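You operate a simulated robot arm through the tools that you are given. There is no shell and no other tool. Be economical: measure what you need, move in short steps, check, and stop when the job is done.

The job below is to be done with a simulated robot arm. You get a single attempt, and the scene is never put back.

TASK
Bring the air line back up to 6 bar and open the white valve last.
Fine: first shut the oiler cap and the filter drain, then open the red valve and set the line gauge by the regulator; the other branch valves stay shut.

The check looks at the end state, three seconds after you hand in, the way a careful person would. Anything else that was tipped, shoved, dropped, spilled or broken makes it a failure. A push-on lid holds only when it is set on centred and level and pressed home; a screw cap is set on level and turned clockwise until tight.

THE ROBOT
A 7-joint arm with a two-finger parallel gripper, fixed in place. Base frame: the origin is at the foot of the arm, x ahead of it, y to its left, z up. Lengths are in m, angles in degrees, forces in N, time in s.
Its first joint turns from -166.0 to 166.0 degrees. Payload 4.4 kg.
The tool frame sits at the grasp point between the pads (the TCP): z along the fingers, y along the line on which they close. The tips reach 0.023 m beyond it. The gripper opens to 0.094 m. The fingers are 0.038 m wide and 0.01 m thick; the gripper's body (0.054 by 0.096 m) begins 0.039 m behind the TCP.
Orientation is that of the tool frame in the base frame, as a unit quaternion [x, y, z, w]. With the fingers straight down and closing along the base's y, the tool's x points along the base's -x, its y along +y and its z along -z.

THE INTERFACE
- The arm moves only by the tool arm_command. Its argument "commands" is text: rows parted by semicolons, each of 6 numbers parted by spaces: the shift along the tool's x, y, z in units of 200 mm (1.0 is 200 mm), then the turn, a rotation vector about the tool's x, y, z in units of 90 degrees (1.0 is 90 degrees). In form: tx ty tz ax ay az; .... A call has 1 to 12 rows; each row is the pose to reach, as a shift and turn from the pose commanded when the call began, along the tool's axes at that moment. "fingers" is the finger opening in m, from 0 to 0.094, set as the call begins (left out, the last holds). A call with a number of a shift or a turn outside -1 to 1 is refused whole. Rows are played at 5 a second. More than 0.05 m and 8.6 degrees between two rows, or a gripper value outside its range, and nothing of the call is played. A pose out of reach is approached as far as the arm can. The call stops where the force on the tool passes 90 N (or 10 N more than at its start, if that is more) or the arm is blocked; 0.2 s more then pass. Each finger travels about 0.072 m/s and halts on what it meets, pressing with about 45 N; the grip force reading is that of the motor and also rises with nothing between the fingers. The clock runs only during rows and for 0.2 s after the last one: add rows that repeat a pose to give the fingers time. It gives the time, the measured TCP pose, the force on the tool (base axes), the opening and the grip force at its end, in the units of the frame above (readings bear some noise), and new pictures: "pictures" is both (left out), scene, wrist or none.
- Cameras (640 x 400 px; columns grow to the right, rows downward): "scene" is fixed at [0.0476, 0.6539, 1.5935]; the picture's right is [-0.54, -0.84, 0.00], its down [-0.27, 0.18, -0.95] and it looks along [0.80, -0.51, -0.32] (base axes); focal length 310 px, centre (320, 200). "wrist" rides on the gripper at [-0.039, 0, -0.044] in the tool frame; the picture's right is [0.00, -1.00, 0.00], its down [0.97, 0.00, -0.24] and it looks along [0.24, 0.00, 0.97] (tool axes); focal length 218 px, centre (320, 200).
- probe_pixels(camera, pixels): for up to 12 pixels [column, row] of the newest picture of that camera ("zoom" is the newest enlarged one), the place [x, y, z] in the base frame of the surface seen there, good to about 0.002 m, but the place of the scene camera against the robot may be out by one fixed shift of up to 0.012 m in any direction. No time passes.
- inspect(camera, box): a new picture of the part [left, top, right, bottom] of that camera's present view, enlarged. No time passes.
- sign_off(): hands the job in; it is judged then, once.

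Go step by step. Measure first, check grasps and placings, and put right what went wrong. The budget is 80 turns and 150 pictures, counting those below and the enlarged ones. Unless the task says otherwise, let go and move clear before handing in, and close with one line.

The tools are called after "Call:" as a command line: name --argument value ..., lists and objects as JSON in quotes. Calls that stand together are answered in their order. arm_command: Moves the arm, as the interface text tells. Its arguments: {"type":"object","properties":{"commands":{"type":"string"},"fingers":{"type":"number"},"pictures":{"type":"string","enum":["both","scene","wrist","none"]}},"required":["commands"]} The other tools are called the same way: probe_pixels (camera, pixels) gives the place of the surface under pixels of a picture; inspect (camera, box) takes an enlarged picture of a part of a camera's view; sign_off () hands the job in.

At the start:

```text
clock: 0.0
tool_pos: [0.7118, -0.1664, 1.3707]
tool_rot: [0.0, 1.0, 0.0, 0.0]
ft_force: [-0.2, 0.7, 0.3]
opening: 0.0941
grip_force: 0.1
```

scene: 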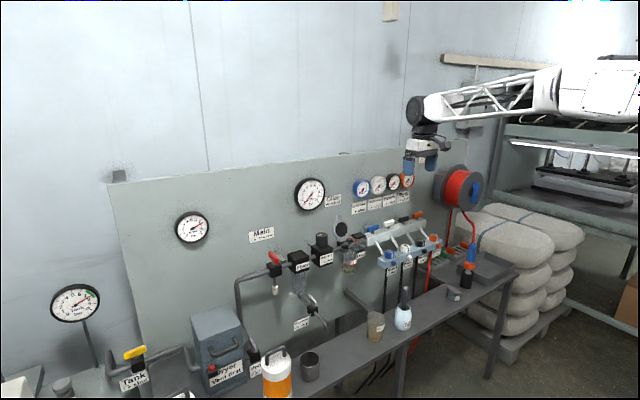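
wrist: 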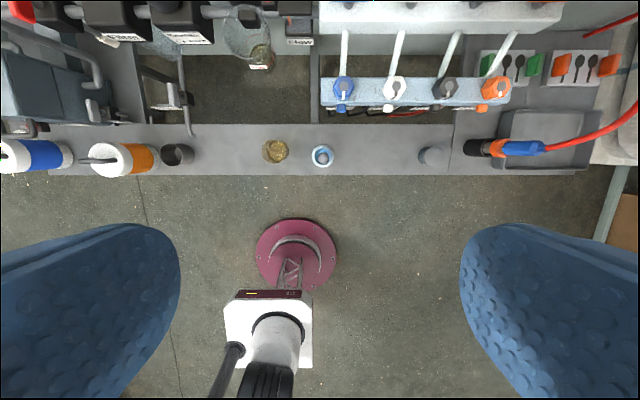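

The pictures show an air-service panel with gauges, filter/oiler around (270-360, 230-320) and a branch manifold near (400, 240). I'll enlarge the relevant parts first.

Call:
inspect --camera "scene" --box '[230, 210, 390, 310]'

Call:
inspect --camera "scene" --box '[340, 200, 500, 300]'

Call:
inspect --camera "scene" --box '[280, 160, 440, 260]'

Call:
inspect --camera "scene" --box '[20, 260, 260, 400]'

Call:
inspect --camera "scene" --box '[240, 290, 480, 400]'

```text
4.00 times, centred on (310, 260) of scene
```

zoom: 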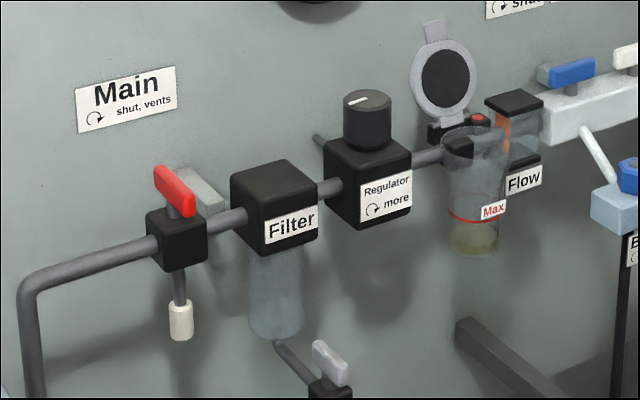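

```text
4.00 times, centred on (420, 250) of scene
```

zoom: 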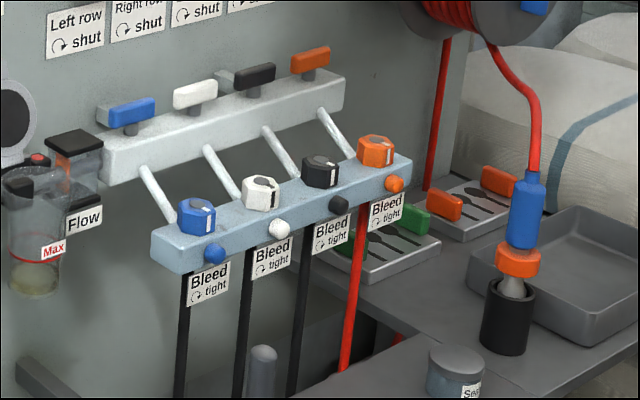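

```text
4.00 times, centred on (360, 210) of scene
```

zoom: 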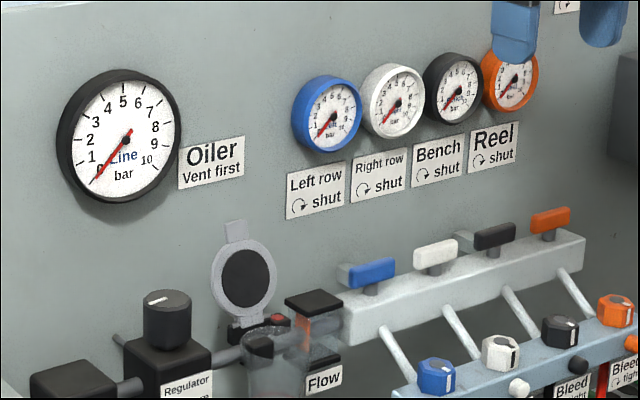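

```text
2.67 times, centred on (140, 330) of scene
```

zoom: 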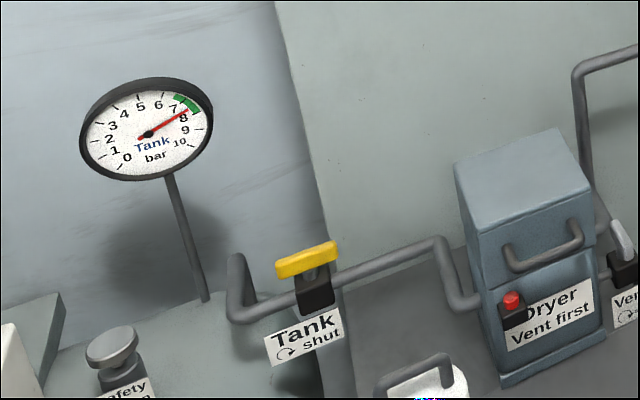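

```text
2.67 times, centred on (360, 345) of scene
```

zoom: 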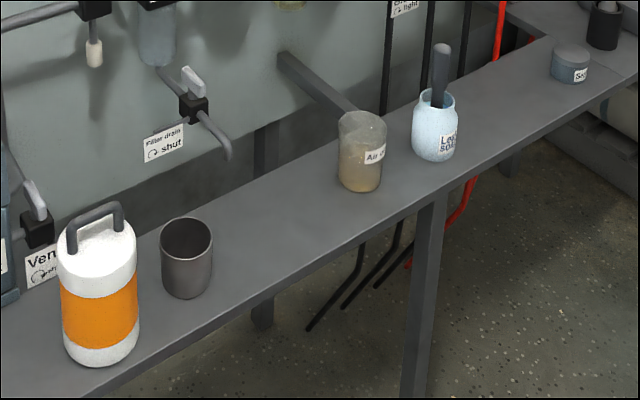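

The red main handle, open oiler cap, filter drain handle and branch handles are all visible. I'll take closer wrist views and measure places of these parts.

Call:
inspect --camera "wrist" --box '[0, 0, 320, 200]'

Call:
inspect --camera "wrist" --box '[310, 0, 630, 200]'

Call:
probe_pixels --camera "scene" --pixels '[[274, 257], [299, 258], [321, 238], [341, 229], [349, 240], [313, 301], [390, 229], [399, 224], [311, 310], [275, 285], [355, 270], [260, 200]]'

```text
2.00 times, centred on (160, 100) of wrist
```

zoom: 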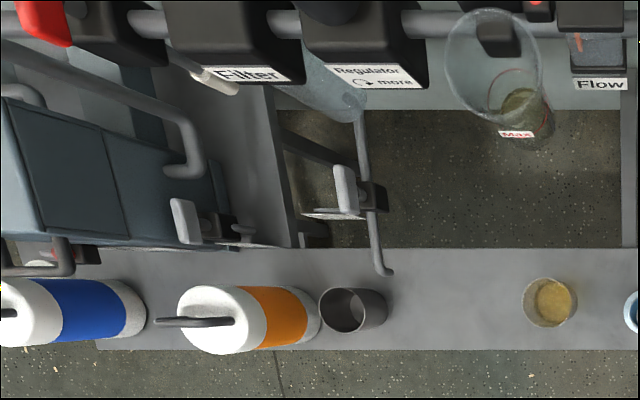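

```text
2.00 times, centred on (470, 100) of wrist
```

zoom: 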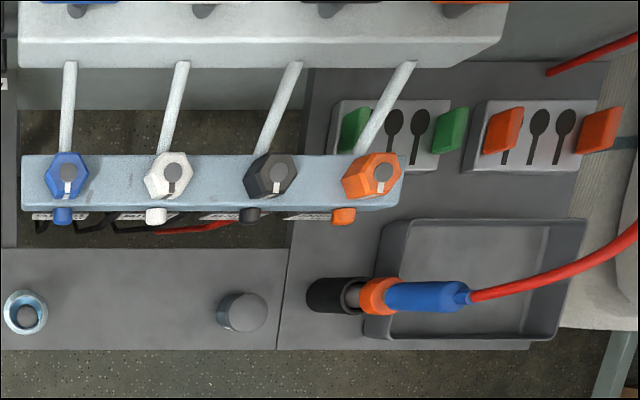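

```text
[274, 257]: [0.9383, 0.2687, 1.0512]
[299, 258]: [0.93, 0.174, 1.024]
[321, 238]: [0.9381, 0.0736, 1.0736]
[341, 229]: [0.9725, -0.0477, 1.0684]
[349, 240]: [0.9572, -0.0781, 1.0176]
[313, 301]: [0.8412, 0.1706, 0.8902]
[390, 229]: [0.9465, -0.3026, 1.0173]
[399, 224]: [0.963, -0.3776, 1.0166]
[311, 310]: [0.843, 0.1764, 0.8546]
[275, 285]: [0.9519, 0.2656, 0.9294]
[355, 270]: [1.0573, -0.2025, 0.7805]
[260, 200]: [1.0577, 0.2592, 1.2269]
```

Line gauge reads 0, and handles sit around x≈0.94. I'll move left over the service unit and tilt the wrist camera towards the panel for a clear look.

Call:
arm_command --commands "0 0.22 0 0 -0.065 0; 0 0.44 0 0 -0.13 0; 0 0.66 0 0 -0.195 0; 0 0.88 0 0 -0.26 0; 0 1.0 0 0 -0.325 0; 0 1.0 0 0 -0.39 0; 0 1 0 0 -0.45 0; 0 1 0 0 -0.45 0" --pictures "wrist"

```text
clock: 1.8
tool_pos: [0.7099, 0.0333, 1.3727]
tool_rot: [0.0, 0.938, 0.0, 0.347]
ft_force: [0.4, -0.2, -0.4]
opening: 0.094
grip_force: 0.1
```

wrist: 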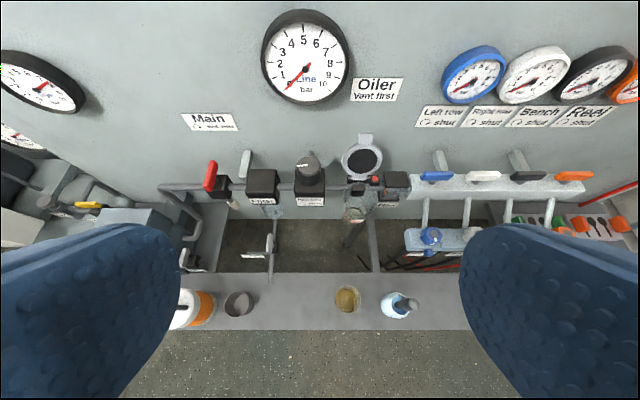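

The tilted view shows all parts: main handle (210,176), filter drain (268,243), oiler cap (361,158). I'll enlarge and measure.

Call:
inspect --camera "wrist" --box '[180, 130, 420, 280]'

Call:
probe_pixels --camera "wrist" --pixels '[[211, 166], [209, 187], [213, 176], [222, 187], [269, 236], [268, 250], [262, 256], [308, 160], [361, 142], [361, 158], [358, 186], [375, 179]]'

Call:
inspect --camera "wrist" --box '[380, 140, 620, 290]'

Call:
probe_pixels --camera "wrist" --pixels '[[421, 176], [436, 174], [452, 174], [465, 177], [483, 174], [500, 176], [528, 175], [573, 175], [430, 234], [490, 182]]'

Call:
inspect --camera "wrist" --box '[0, 40, 240, 280]'

```text
2.67 times, centred on (300, 205) of wrist
```

zoom: 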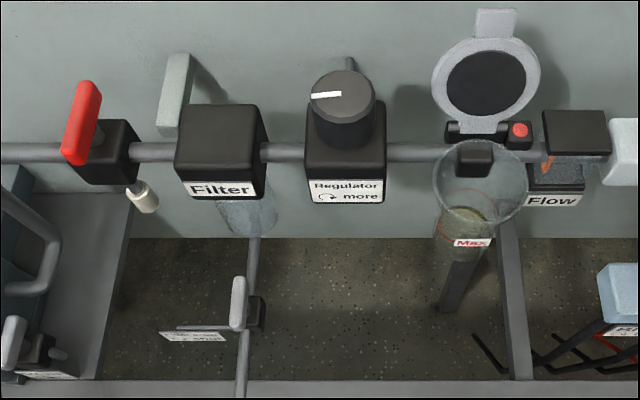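

```text
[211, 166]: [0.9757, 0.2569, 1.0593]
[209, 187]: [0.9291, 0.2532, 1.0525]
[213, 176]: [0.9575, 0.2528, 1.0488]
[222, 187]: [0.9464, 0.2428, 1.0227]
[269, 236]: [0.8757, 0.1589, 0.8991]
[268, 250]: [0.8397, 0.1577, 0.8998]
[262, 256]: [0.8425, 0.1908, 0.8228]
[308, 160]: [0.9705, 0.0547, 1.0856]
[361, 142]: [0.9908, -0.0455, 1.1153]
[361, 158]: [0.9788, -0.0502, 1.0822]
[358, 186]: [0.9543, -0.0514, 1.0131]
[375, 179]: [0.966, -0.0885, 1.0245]
```

```text
2.67 times, centred on (500, 215) of wrist
```

zoom: 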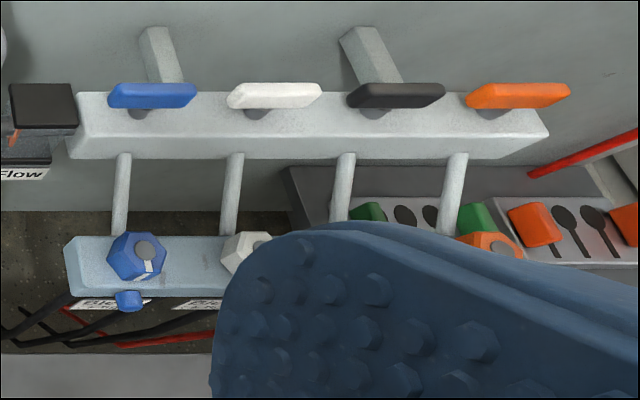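

```text
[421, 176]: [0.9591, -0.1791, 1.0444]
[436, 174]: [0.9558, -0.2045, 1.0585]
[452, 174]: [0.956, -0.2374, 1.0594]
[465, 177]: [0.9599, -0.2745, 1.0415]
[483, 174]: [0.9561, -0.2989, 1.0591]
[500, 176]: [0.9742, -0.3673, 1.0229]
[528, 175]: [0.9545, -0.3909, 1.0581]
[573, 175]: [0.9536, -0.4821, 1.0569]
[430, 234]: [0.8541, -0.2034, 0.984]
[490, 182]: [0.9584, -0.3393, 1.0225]
```

```text
1.67 times, centred on (120, 160) of wrist
```

zoom: 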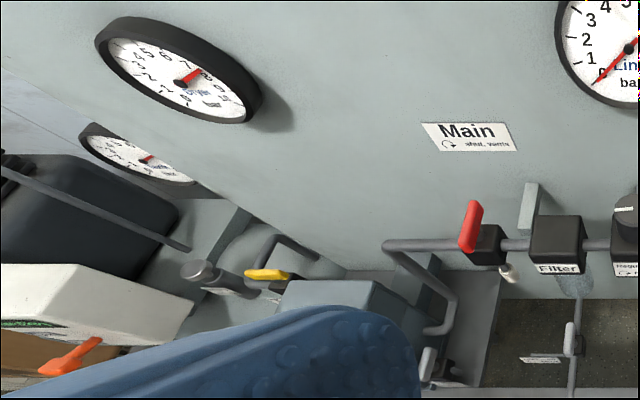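

The oiler lid stands open leaning back (tab top ≈ (0.991,-0.046,1.115)), and the drain handle lies along its pipe, so it is open. I'll go closer to the oiler lid for a better measure.

Call:
arm_command --commands "0 -0.08 0.2 0 0 0; 0.01 -0.16 0.4 0 0 0; 0.015 -0.24 0.6 0 0 0; 0.02 -0.32 0.8 0 0 0; 0.025 -0.405 1 0 0 0; 0.025 -0.405 1 0 0 0" --fingers 0.094 --pictures "wrist"

```text
clock: 3.2
tool_pos: [0.8397, -0.0482, 1.2148]
tool_rot: [0.0, 0.938, 0.0, 0.346]
ft_force: [-0.1, 0.1, -0.7]
opening: 0.0939
grip_force: 0.1
```

wrist: 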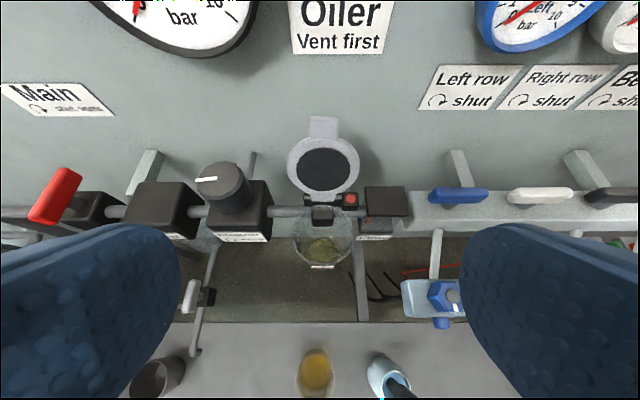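

Call:
inspect --camera "wrist" --box '[260, 100, 420, 280]'

Call:
probe_pixels --camera "wrist" --pixels '[[323, 119], [312, 128], [334, 128], [323, 134], [323, 141], [292, 168], [355, 168], [323, 190], [298, 232], [348, 232], [351, 198], [323, 268]]'

Call:
probe_pixels --camera "wrist" --pixels '[[188, 283], [196, 295], [186, 307], [208, 296], [66, 173], [41, 217], [54, 195], [224, 170], [225, 205], [250, 165]]'

```text
2.22 times, centred on (340, 190) of wrist
```

zoom: 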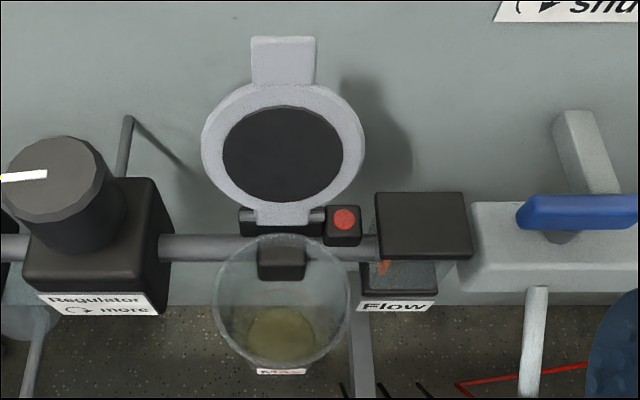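

```text
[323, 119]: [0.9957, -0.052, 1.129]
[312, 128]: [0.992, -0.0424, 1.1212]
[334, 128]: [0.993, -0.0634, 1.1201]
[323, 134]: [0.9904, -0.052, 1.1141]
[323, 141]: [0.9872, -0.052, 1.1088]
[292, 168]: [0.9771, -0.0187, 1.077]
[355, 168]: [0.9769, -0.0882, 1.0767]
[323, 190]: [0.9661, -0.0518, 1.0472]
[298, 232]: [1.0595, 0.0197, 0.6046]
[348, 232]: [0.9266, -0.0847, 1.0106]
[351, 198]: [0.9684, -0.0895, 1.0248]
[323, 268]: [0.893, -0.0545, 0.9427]
```

```text
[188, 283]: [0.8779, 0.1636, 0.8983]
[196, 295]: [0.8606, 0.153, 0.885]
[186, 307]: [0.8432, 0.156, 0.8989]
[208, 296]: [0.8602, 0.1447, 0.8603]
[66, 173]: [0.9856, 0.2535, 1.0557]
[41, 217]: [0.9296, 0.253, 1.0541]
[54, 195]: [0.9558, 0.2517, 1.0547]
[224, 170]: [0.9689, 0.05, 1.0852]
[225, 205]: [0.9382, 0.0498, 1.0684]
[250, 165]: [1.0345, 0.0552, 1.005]
```

The tab is centred at y≈-0.052, z 1.106–1.129, x≈0.99; the lid leans back ~20°. I'll bring the fingers around the tab, opened 0.06.

Call:
arm_command --commands "-0.155 -0.01 0.1 0 0 0; -0.31 -0.02 0.2 0 0 0; -0.31 -0.02 0.4 0 0 0; -0.31 -0.02 0.6 0 0 0; -0.31 -0.02 0.72 0 0 0; -0.31 -0.02 0.83 0 0 0; -0.31 -0.02 0.83 0 0 0" --fingers 0.06

```text
clock: 4.8
tool_pos: [0.9915, -0.052, 1.1292]
tool_rot: [0.0, 0.938, 0.0, 0.346]
ft_force: [0.6, -0.8, 0.6]
opening: 0.0597
grip_force: 0.1
```

scene: 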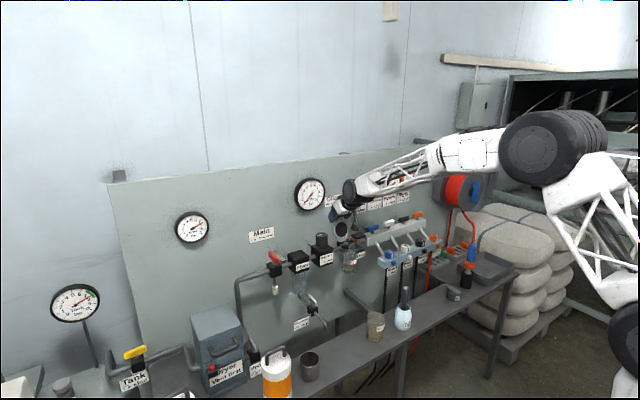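
wrist: 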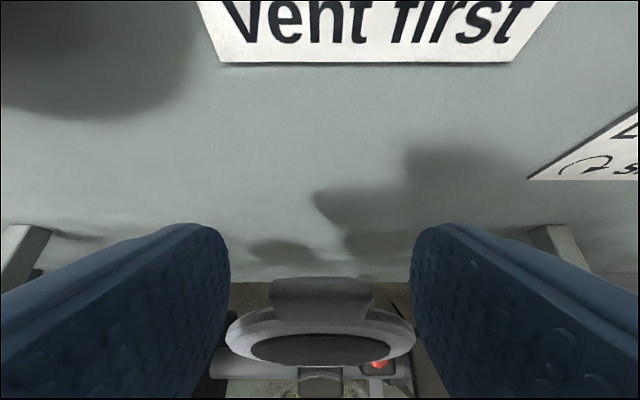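

The tab (320,292) is between the pads near the TCP row (314). Closing on it.

Call:
arm_command --commands "0 0 0 0 0 0; 0 0 0 0 0 0; 0 0 0 0 0 0" --fingers 0.0 --pictures "wrist"

```text
clock: 5.6
tool_pos: [0.9929, -0.0517, 1.1315]
tool_rot: [0.0, 0.938, 0.001, 0.347]
ft_force: [4.4, -4.8, 8.0]
opening: 0.0276
grip_force: 45.0
```

wrist: 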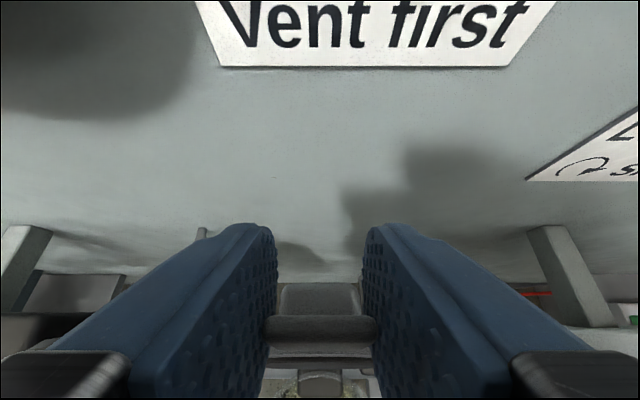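

The tab is held (opening 0.0276, grip 45 N). I'll swing the lid forward about its hinge at about (0.957, 1.022), turning the tool with it.

Call:
arm_command --commands "0.043 0 -0.061 0 -0.083 0; 0.094 0 -0.117 0 -0.167 0; 0.151 0 -0.165 0 -0.25 0; 0.214 0 -0.205 0 -0.333 0; 0.282 0 -0.237 0 -0.417 0; 0.354 0 -0.26 0 -0.5 0; 0.354 0 -0.26 0 -0.5 0"

```text
clock: 6.7
tool_pos: [1.0018, -0.0573, 1.1487]
tool_rot: [-0.006, 0.817, -0.002, 0.576]
ft_force: [1.1, -1.2, 6.9]
opening: 0.0002
grip_force: 42.2
out of reach, approached as far as the arm can: row 5
stopped in row 5: the force on the tool passed its limit (the readings are from after the stop); the commanded pose is now the measured one
```

scene: 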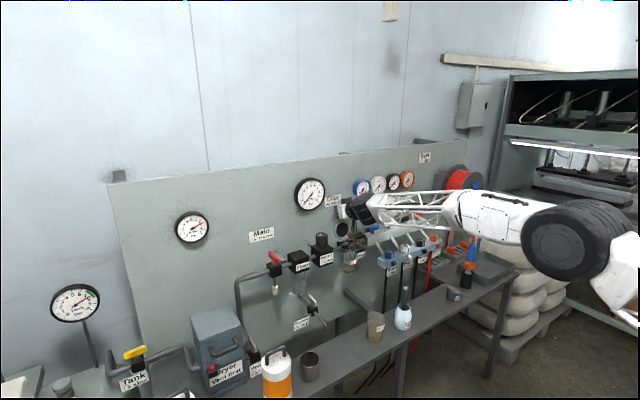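
wrist: 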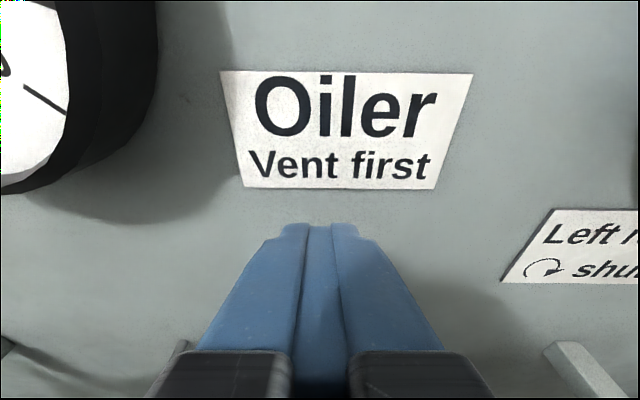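

The fingers slipped off the tab (opening 0.0002) as the arm hit a reach limit. I'll look at what state the lid is in.

Call:
inspect --camera "scene" --box '[300, 170, 460, 270]'

```text
4.00 times, centred on (380, 220) of scene
```

zoom: 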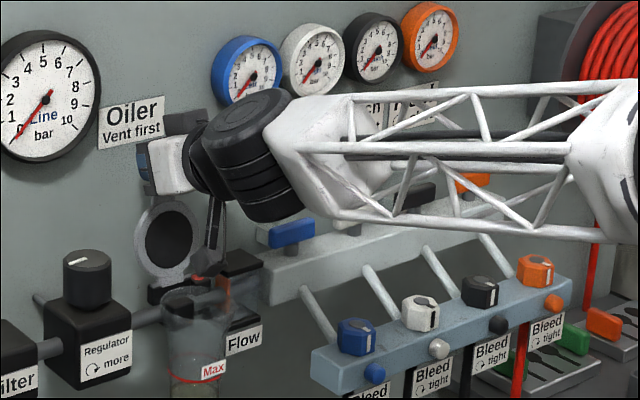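

The lid is unmoved (zoom 165,240), fingers are above it. I'll back off, return to ~40° tilt and reopen the fingers for a second grasp with less tool rotation.

Call:
arm_command --commands "0 0 -0.2 0 0 0; -0.03 0.01 -0.25 0 0.083 0; -0.06 0.02 -0.3 0 0.166 0; -0.09 0.025 -0.36 0 0.25 0; -0.09 0.025 -0.36 0 0.331 0; -0.09 0.025 -0.36 0 0.331 0" --fingers 0.0 --pictures "wrist"

```text
clock: 7.5
tool_pos: [0.9196, -0.0521, 1.1357]
tool_rot: [-0.004, 0.877, -0.003, 0.48]
ft_force: [-8.4, -6.2, 13.8]
opening: 0.0
grip_force: 42.8
stopped in row 3: the force on the tool passed its limit (the readings are from after the stop); the commanded pose is now the measured one
```

wrist: 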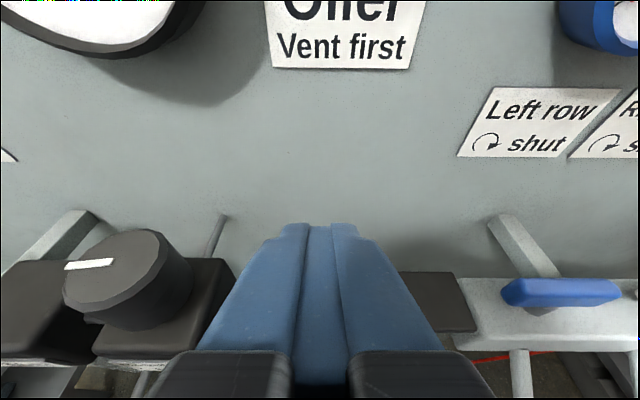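

The move stopped on force with fingers around the lid's top. Checking where the lid is now.

Call:
inspect --camera "scene" --box '[290, 180, 420, 280]'

```text
4.00 times, centred on (355, 230) of scene
```

zoom: 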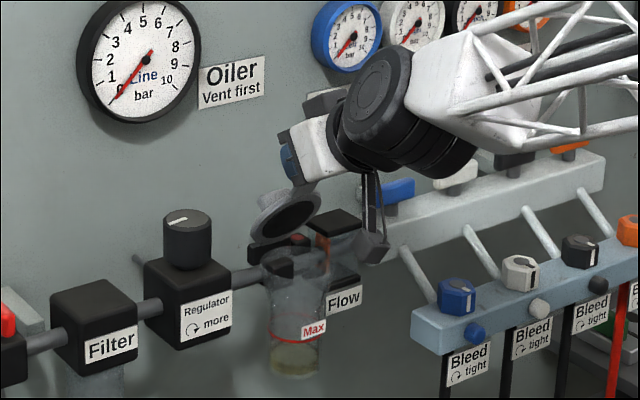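

The lid has been pulled forward about half-way and the fingers are above it. I'll lift straight up and see whether it falls shut.

Call:
arm_command --commands "-0.083 0 -0.054 0 0 0; -0.167 0 -0.108 0 0 0; -0.25 0 -0.16 0 0 0; -0.33 0 -0.22 0 0 0; -0.33 0 -0.22 0 0 0" --fingers 0.0

Call:
inspect --camera "scene" --box '[290, 180, 420, 280]'

```text
clock: 8.7
tool_pos: [0.9196, -0.0526, 1.2103]
tool_rot: [-0.004, 0.878, -0.003, 0.479]
ft_force: [-0.5, -0.3, -1.2]
opening: 0.0
grip_force: 43.0
```

scene: 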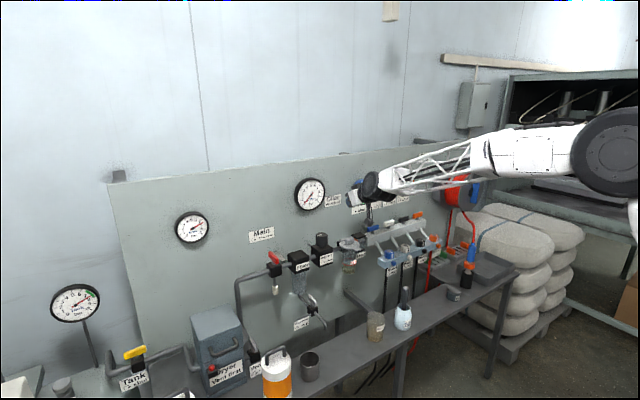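
wrist: 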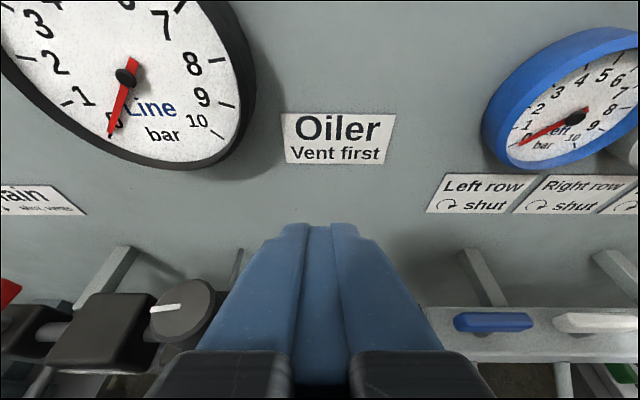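

```text
4.00 times, centred on (355, 230) of scene
```

zoom: 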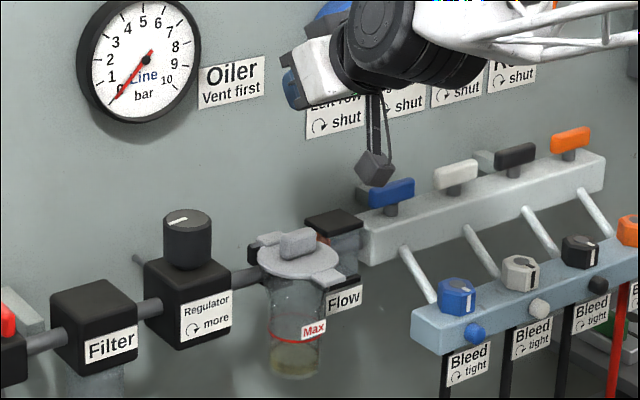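

The lid has fallen down over the bowl (zoom 297,260). I'll bring the tool upright above it to check its seat and press it.

Call:
arm_command --commands "0.03 0 -0.05 0 0.085 0; 0.06 0 -0.1 0 0.17 0; 0.09 0 -0.15 0 0.255 0; 0.135 0 -0.21 0 0.34 0; 0.135 0 -0.21 0 0.425 0; 0.135 0 -0.21 0 0.51 0; 0.135 0 -0.21 0 0.595 0; 0.135 0 -0.21 0 0.637 0; 0.135 0 -0.21 0 0.637 0" --fingers 0.0 --pictures "wrist"

Call:
inspect --camera "wrist" --box '[220, 0, 480, 200]'

```text
clock: 10.7
tool_pos: [0.868, -0.0529, 1.2136]
tool_rot: [-0.002, 1.0, -0.004, -0.001]
ft_force: [0.4, 0.5, -0.4]
opening: 0.0
grip_force: 42.8
```

wrist: 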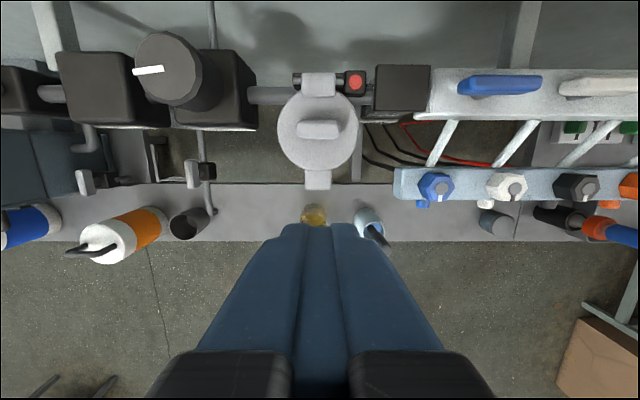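

```text
2.00 times, centred on (350, 100) of wrist
```

zoom: 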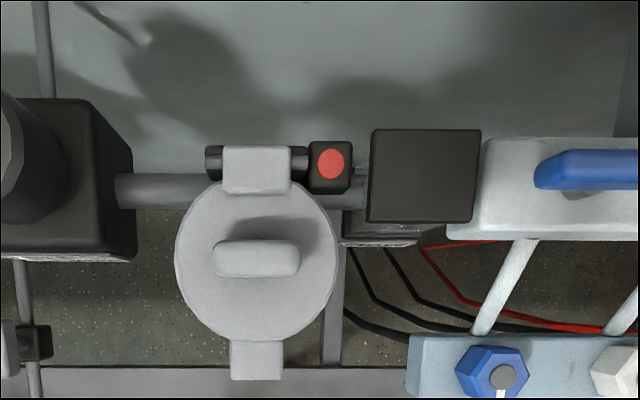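

The lid looks centred on the bowl in (318,130). I'll measure level of the lid surface.

Call:
probe_pixels --camera "wrist" --pixels '[[318, 185], [318, 172], [318, 160], [318, 130], [318, 112], [318, 82], [285, 130], [350, 130], [318, 145], [192, 175], [205, 168], [355, 83]]'

Call:
inspect --camera "scene" --box '[320, 220, 380, 280]'

```text
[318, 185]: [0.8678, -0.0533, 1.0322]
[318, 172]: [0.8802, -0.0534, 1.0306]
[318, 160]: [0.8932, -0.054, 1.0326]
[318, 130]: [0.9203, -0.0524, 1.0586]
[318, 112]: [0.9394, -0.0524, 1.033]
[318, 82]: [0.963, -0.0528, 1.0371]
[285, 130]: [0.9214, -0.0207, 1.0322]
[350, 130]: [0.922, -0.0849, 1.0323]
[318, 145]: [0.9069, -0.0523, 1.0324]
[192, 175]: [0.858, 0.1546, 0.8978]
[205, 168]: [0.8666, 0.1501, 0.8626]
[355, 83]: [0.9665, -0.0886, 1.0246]
```

```text
6.67 times, centred on (350, 250) of scene
```

zoom: 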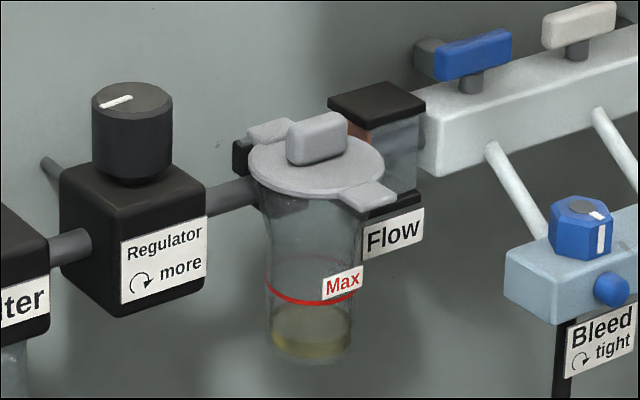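

Lid is level at z 1.032 all round, and its handle top is z 1.0586. I'll press it home gently with closed fingers on the handle.

Call:
arm_command --commands "-0.13 0 0.1 0 0 0; -0.265 0 0.2 0 0 0; -0.265 0 0.4 0 0 0; -0.265 0 0.55 0 0 0; -0.265 0 0.62 0 0 0; -0.265 0 0.65 0 0 0; -0.265 0 0.67 0 0 0; -0.265 0 0.685 0 0 0; -0.265 0 0.685 0 0 0" --fingers 0.0 --pictures "none"

```text
clock: 12.7
tool_pos: [0.9235, -0.054, 1.0803]
tool_rot: [-0.002, 1.0, -0.005, 0.002]
ft_force: [-13.6, -3.6, 55.3]
opening: 0.0
grip_force: 42.3
```

Pressed with 55 N and the lid held. I'll lift and move over toward the drain handle at about (0.86,0.155,0.898).

Call:
arm_command --commands "0 0 -0.25 0 0 0; 0 0 -0.5 0 0 0; 0.1 0.2 -0.58 0 0 0; 0.2 0.4 -0.58 0 0 0; 0.325 0.6 -0.58 0 0 0; 0.325 0.8 -0.58 0 0 0; 0.325 1.0 -0.58 0 0 0; 0.325 1.0 -0.4 0 0 0; 0.325 1.0 -0.2 0 0 0; 0.325 1.0 -0.2 0 0 0" --fingers 0.06

Call:
inspect --camera "wrist" --box '[200, 20, 440, 240]'

Call:
inspect --camera "scene" --box '[240, 210, 400, 340]'

```text
clock: 14.9
tool_pos: [0.8522, 0.1482, 1.1164]
tool_rot: [-0.002, 1.0, -0.004, 0.0]
ft_force: [0.3, -0.2, 0.4]
opening: 0.0601
grip_force: 0.1
```

scene: 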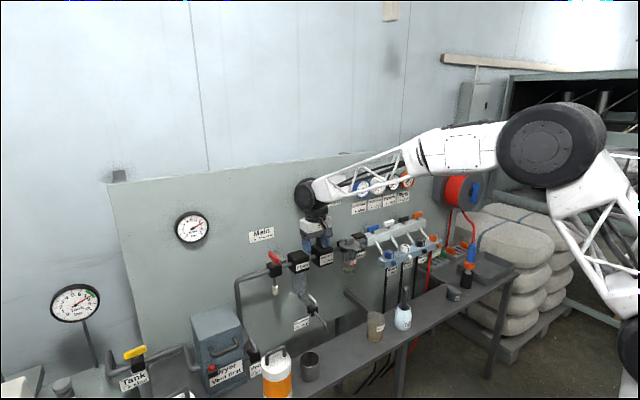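
wrist: 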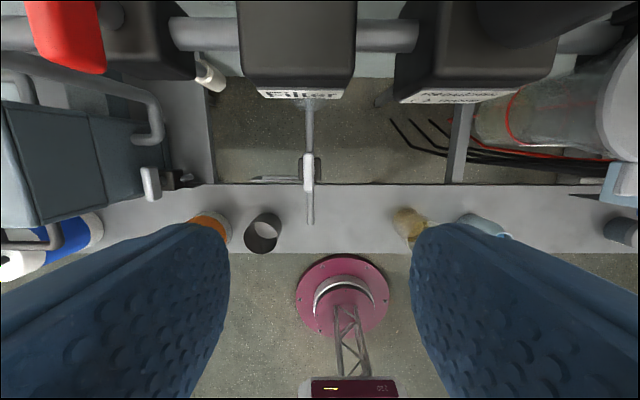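

```text
1.82 times, centred on (320, 130) of wrist
```

zoom: 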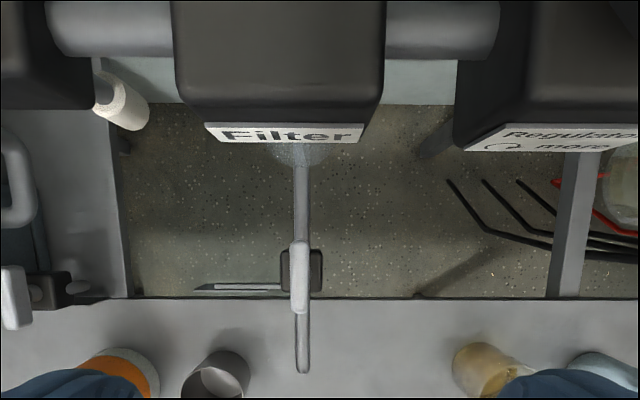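

```text
3.08 times, centred on (320, 275) of scene
```

zoom: 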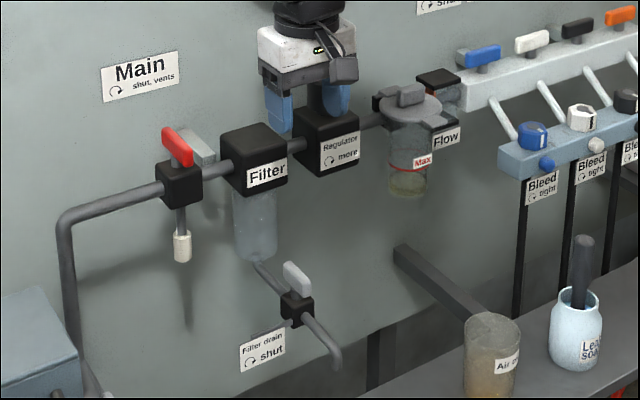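

The drain handle is centred at wrist (308,172), seen nearly from above, and in line with its pipe (open). Measuring it and its neighbours.

Call:
probe_pixels --camera "wrist" --pixels '[[308, 156], [308, 172], [308, 187], [304, 172], [312, 172], [317, 168], [308, 215], [308, 135], [340, 190], [262, 222], [206, 228], [298, 95]]'

Call:
probe_pixels --camera "wrist" --pixels '[[298, 60], [275, 180], [340, 183], [340, 186], [150, 184], [308, 150], [310, 180]]'

```text
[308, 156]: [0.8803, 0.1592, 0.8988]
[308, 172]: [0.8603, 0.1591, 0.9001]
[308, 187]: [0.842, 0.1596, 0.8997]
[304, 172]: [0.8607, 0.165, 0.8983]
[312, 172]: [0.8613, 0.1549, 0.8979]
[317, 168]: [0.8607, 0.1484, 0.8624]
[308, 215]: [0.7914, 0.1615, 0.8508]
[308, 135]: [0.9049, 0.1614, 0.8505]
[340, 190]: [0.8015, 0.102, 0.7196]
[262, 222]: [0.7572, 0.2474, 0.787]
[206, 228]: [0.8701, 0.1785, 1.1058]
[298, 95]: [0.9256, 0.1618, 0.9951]
```

```text
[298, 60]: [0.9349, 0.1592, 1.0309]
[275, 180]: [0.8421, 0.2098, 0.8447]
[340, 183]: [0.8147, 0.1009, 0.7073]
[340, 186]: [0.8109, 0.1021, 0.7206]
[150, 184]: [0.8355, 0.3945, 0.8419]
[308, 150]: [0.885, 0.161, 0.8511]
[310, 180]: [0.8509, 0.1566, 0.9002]
```

Handle centre is (0.860,0.1595), top z 0.899, free space around it. Going down over it.

Call:
arm_command --commands "-0.04 0.057 0.2 0 0 0; -0.04 0.057 0.4 0 0 0; -0.04 0.057 0.6 0 0 0; -0.04 0.057 0.8 0 0 0; -0.04 0.057 1.0 0 0 0; -0.04 0.057 1.0 0 0 0" --fingers 0.05 --pictures "none"

Call:
arm_command --commands "0 0 0.06 0 0 0; 0 0 0.117 0 0 0; 0 0 0.117 0 0 0" --pictures "wrist"

```text
clock: 16.3
tool_pos: [0.8618, 0.1599, 0.9126]
tool_rot: [-0.002, 1.0, -0.004, 0.0]
ft_force: [0.5, -0.1, -0.6]
opening: 0.05
grip_force: 0.1
```

```text
clock: 17.1
tool_pos: [0.8633, 0.1555, 0.89]
tool_rot: [-0.002, 1.0, -0.004, -0.001]
ft_force: [0.6, -0.1, -0.2]
opening: 0.0501
grip_force: 0.1
```

wrist: 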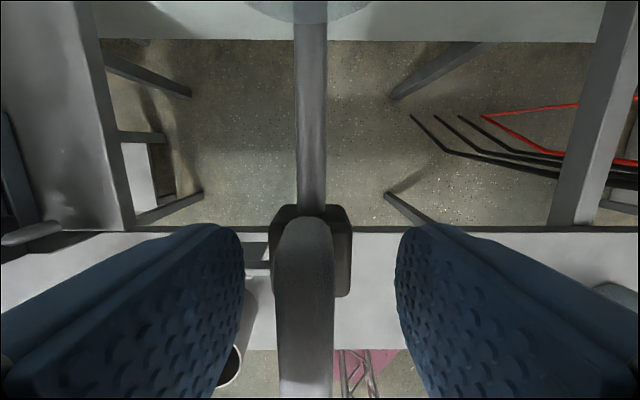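

The handle (305,300) sits between the fingers, 4 mm left of centre. Correct, close, then turn clockwise 90°.

Call:
arm_command --commands "0.01 0.018 0 0 0 0; 0.01 0.018 0 0 0 0; 0.01 0.018 0 0 0 0; 0.01 0.018 0 0 0 0" --pictures "none"

Call:
arm_command --commands "0 0 0 0 0 0; 0 0 0 0 0 0; 0 0 0 0 0 0; 0 0 0 0 0 0" --fingers 0.0 --pictures "none"

Call:
arm_command --commands "0 0 0 0 0 0.09; 0 0 0 0 0 0.18; 0 0 0 0 0 0.27; 0 0 0 0 0 0.36; 0 0 0 0 0 0.45; 0 0 0 0 0 0.54; 0 0 0 0 0 0.63; 0 0 0 0 0 0.72; 0 0 0 0 0 0.81; 0 0 0 0 0 0.9; 0 0 0 0 0 0.98; 0 0 0 0 0 0.98" --fingers 0.0

```text
clock: 18.1
tool_pos: [0.8625, 0.1604, 0.8904]
tool_rot: [-0.002, 1.0, -0.005, -0.001]
ft_force: [-0.4, 0.1, -0.4]
opening: 0.0502
grip_force: 0.1
```

```text
clock: 19.1
tool_pos: [0.8613, 0.16, 0.8914]
tool_rot: [-0.002, 1.0, -0.005, -0.002]
ft_force: [-0.1, -2.7, -0.3]
opening: 0.0128
grip_force: 45.4
```

```text
clock: 21.7
tool_pos: [0.8619, 0.1607, 0.8888]
tool_rot: [0.694, 0.72, -0.005, 0.001]
ft_force: [-81.4, -29.9, -7.7]
opening: 0.0134
grip_force: 45.0
```

scene: 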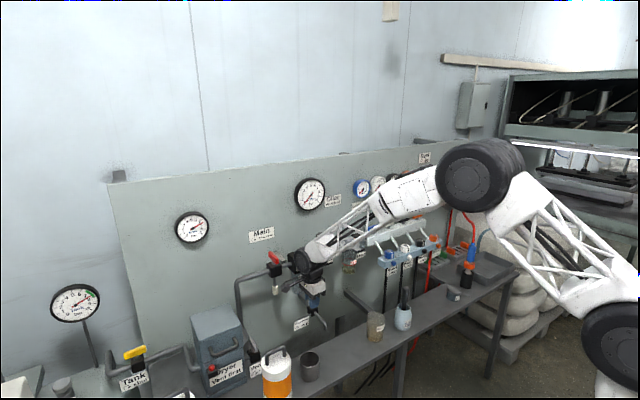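
wrist: 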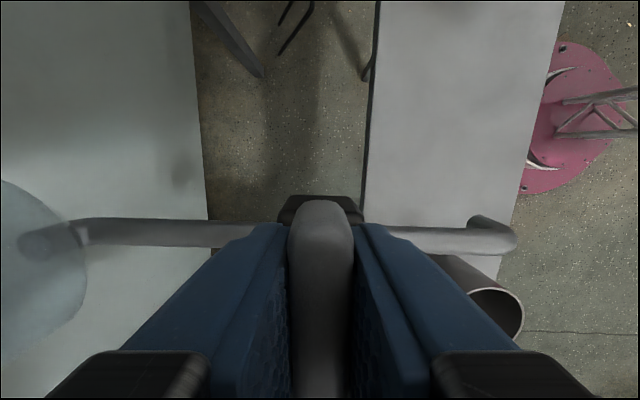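

The handle is now crosswise to the pipe (wrist 320,280). A side force of ~81 N shows; I'll open the fingers and ease back.

Call:
arm_command --commands "0 0 0 0 0 0; 0 0 0 0 0 0; 0 0 0 0 0 0" --fingers 0.045

Call:
inspect --camera "scene" --box '[240, 210, 400, 340]'

```text
clock: 22.5
tool_pos: [0.8624, 0.1609, 0.892]
tool_rot: [0.695, 0.719, -0.003, 0.002]
ft_force: [0.3, 0.5, -0.6]
opening: 0.0449
grip_force: 0.1
```

scene: 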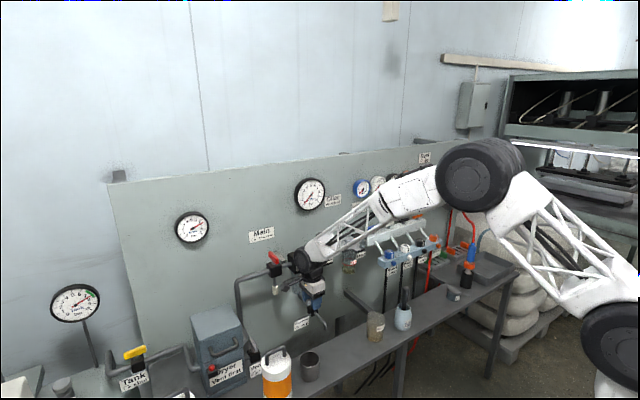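
wrist: 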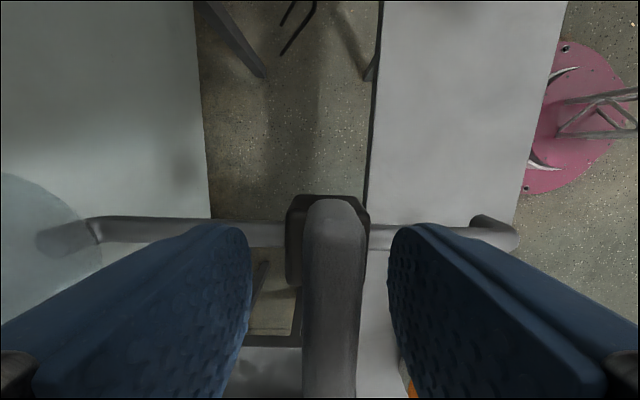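

```text
3.08 times, centred on (320, 275) of scene
```

zoom: 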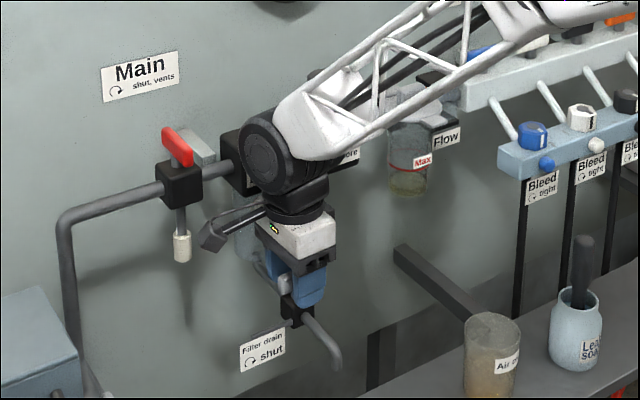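

The drain is now shut and the tool is free of force. I'll lift clear, back away from the panel and turn back.

Call:
arm_command --commands "0 0 -0.12 0 0 0; 0 -0.02 -0.24 0 0 0; 0 -0.2 -0.3 0 0 -0.09; 0 -0.3 -0.4 0 0 -0.18; 0 -0.3 -0.6 0 0 -0.27; 0 -0.3 -0.8 0 0 -0.36; 0 -0.3 -1 0 0 -0.45; 0 -0.3 -1 0 0 -0.54; 0 -0.3 -1 0 0 -0.63; 0 -0.3 -1 0 0 -0.72; 0 -0.3 -1 0 0 -0.81; 0 -0.3 -1 0 0 -0.9" --fingers 0.06 --pictures "none"

Call:
arm_command --commands "0 0 -0.2 0 0 -0.08; 0 0.2 -0.4 0 0 -0.08; 0 0.36 -0.5 0 0 -0.08; 0 0.36 -0.5 0 0 -0.08"

Call:
inspect --camera "wrist" --box '[200, 0, 460, 200]'

```text
clock: 25.1
tool_pos: [0.8016, 0.1591, 1.0899]
tool_rot: [0.059, 0.998, -0.005, 0.0]
ft_force: [0.3, 0.1, 0.5]
opening: 0.0599
grip_force: 0.0
```

```text
refused: row 2 steps farther than a row can; nothing moved
```

```text
2.00 times, centred on (330, 100) of wrist
```

zoom: 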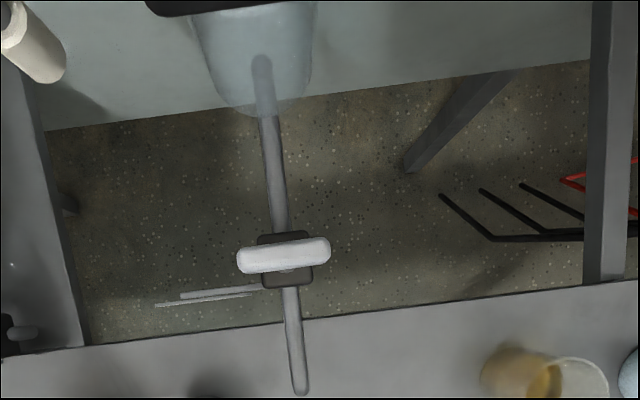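

Zoom shows the drain handle crosswise (285,253) to its pipe: shut. Next I rise and go over the red main handle at about (0.957,0.2525,1.055), testing reach.

Call:
arm_command --commands "0 0 -0.2 0 0 -0.075; -0.13 0.11 -0.25 0 0 -0.075; -0.26 0.22 -0.25 0 0 -0.075; -0.39 0.33 -0.25 0 0 -0.075; -0.52 0.44 -0.25 0 0 -0.075; -0.655 0.55 -0.25 0 0 -0.075; -0.655 0.55 -0.25 0 0 -0.075" --fingers 0.06

Call:
inspect --camera "scene" --box '[240, 190, 400, 310]'

```text
clock: 26.7
tool_pos: [0.9463, 0.2532, 1.1406]
tool_rot: [0.002, 1.0, -0.005, 0.0]
ft_force: [0.6, -1.3, 0.3]
opening: 0.0604
grip_force: 0.1
```

scene: 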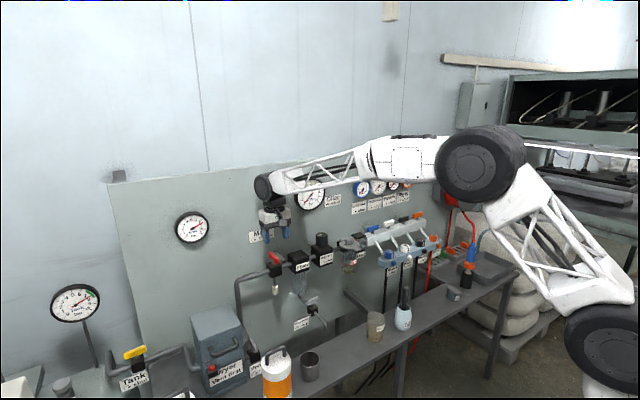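
wrist: 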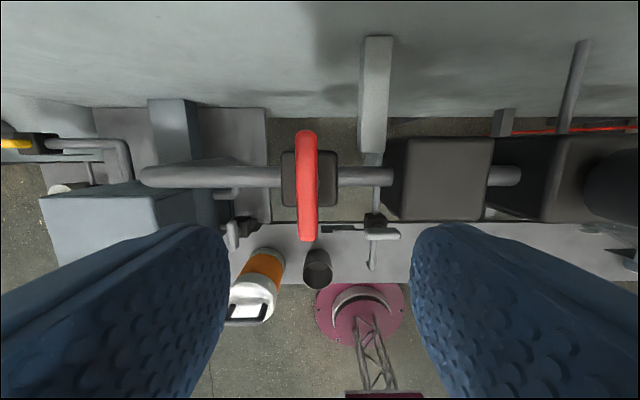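

```text
3.33 times, centred on (320, 250) of scene
```

zoom: 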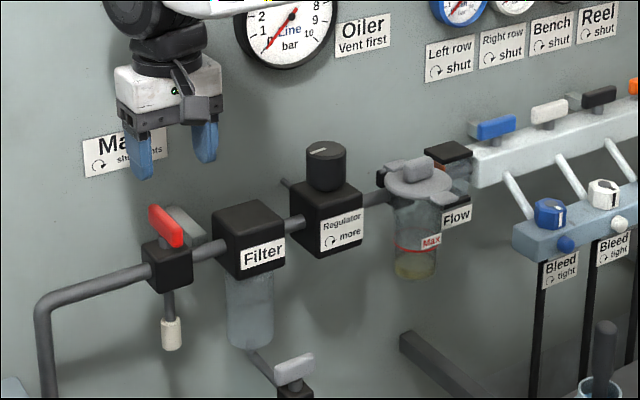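

The reach is fine here. Measuring the red handle (305,130–240) and the grey bracket (375,80) precisely.

Call:
probe_pixels --camera "wrist" --pixels '[[306, 135], [307, 185], [308, 236], [298, 185], [315, 185], [330, 190], [375, 60], [375, 145], [375, 100], [210, 175], [440, 170], [290, 165]]'

```text
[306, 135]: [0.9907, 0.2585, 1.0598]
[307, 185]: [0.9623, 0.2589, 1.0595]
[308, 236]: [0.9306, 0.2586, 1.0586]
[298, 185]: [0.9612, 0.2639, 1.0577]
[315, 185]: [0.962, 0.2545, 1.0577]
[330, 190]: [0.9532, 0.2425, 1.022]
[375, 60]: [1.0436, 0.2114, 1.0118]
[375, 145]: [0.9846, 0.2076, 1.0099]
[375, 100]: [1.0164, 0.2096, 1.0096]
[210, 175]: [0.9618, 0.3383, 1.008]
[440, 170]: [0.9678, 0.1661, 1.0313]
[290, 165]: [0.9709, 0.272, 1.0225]
```

Handle centre is (0.961,0.2585), top z 1.0595. Descending over it.

Call:
arm_command --commands "-0.073 0.027 0.1 0 0 0; -0.073 0.027 0.25 0 0 0; -0.073 0.027 0.4 0 0 0; -0.073 0.027 0.445 0 0 0; -0.073 0.027 0.445 0 0 0" --fingers 0.05 --pictures "wrist"

```text
clock: 27.9
tool_pos: [0.9614, 0.2589, 1.0507]
tool_rot: [0.001, 1.0, -0.004, -0.001]
ft_force: [0.0, 0.5, -0.4]
opening: 0.0497
grip_force: 0.1
```

wrist: 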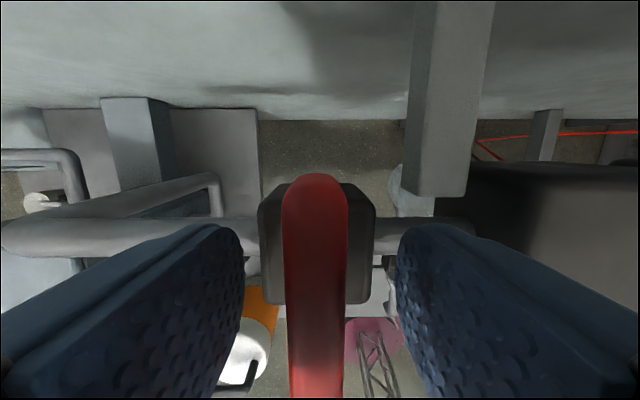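

The red bar (318,280) is centred between the pads. Close, then turn counterclockwise 90°.

Call:
arm_command --commands "0 0 0 0 0 0; 0 0 0 0 0 0; 0 0 0 0 0 0; 0 0 0 0 0 0" --fingers 0.0 --pictures "none"

Call:
arm_command --commands "0 0 0 0 0 -0.09; 0 0 0 0 0 -0.18; 0 0 0 0 0 -0.27; 0 0 0 0 0 -0.36; 0 0 0 0 0 -0.45; 0 0 0 0 0 -0.54; 0 0 0 0 0 -0.63; 0 0 0 0 0 -0.72; 0 0 0 0 0 -0.81; 0 0 0 0 0 -0.9; 0 0 0 0 0 -0.98; 0 0 0 0 0 -0.98" --fingers 0.0

```text
clock: 28.9
tool_pos: [0.9615, 0.26, 1.0502]
tool_rot: [0.001, 1.0, -0.004, -0.001]
ft_force: [6.7, 23.0, -3.6]
opening: 0.013
grip_force: 45.6
```

```text
clock: 31.5
tool_pos: [0.9599, 0.2578, 1.0497]
tool_rot: [-0.694, 0.719, -0.003, -0.003]
ft_force: [-22.5, 29.2, 9.3]
opening: 0.0129
grip_force: 45.0
```

scene: 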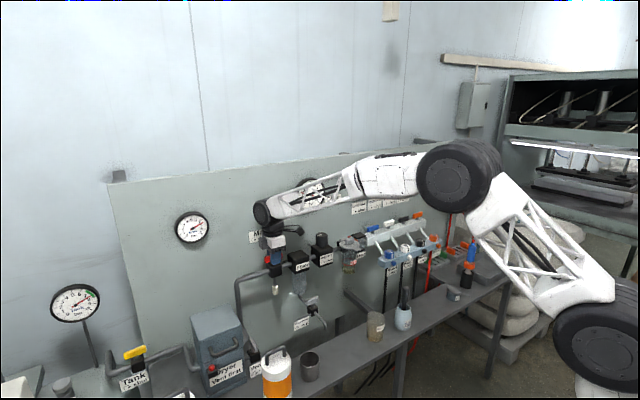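
wrist: 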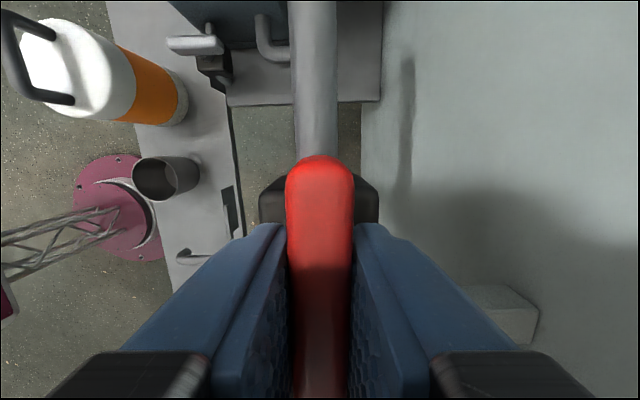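

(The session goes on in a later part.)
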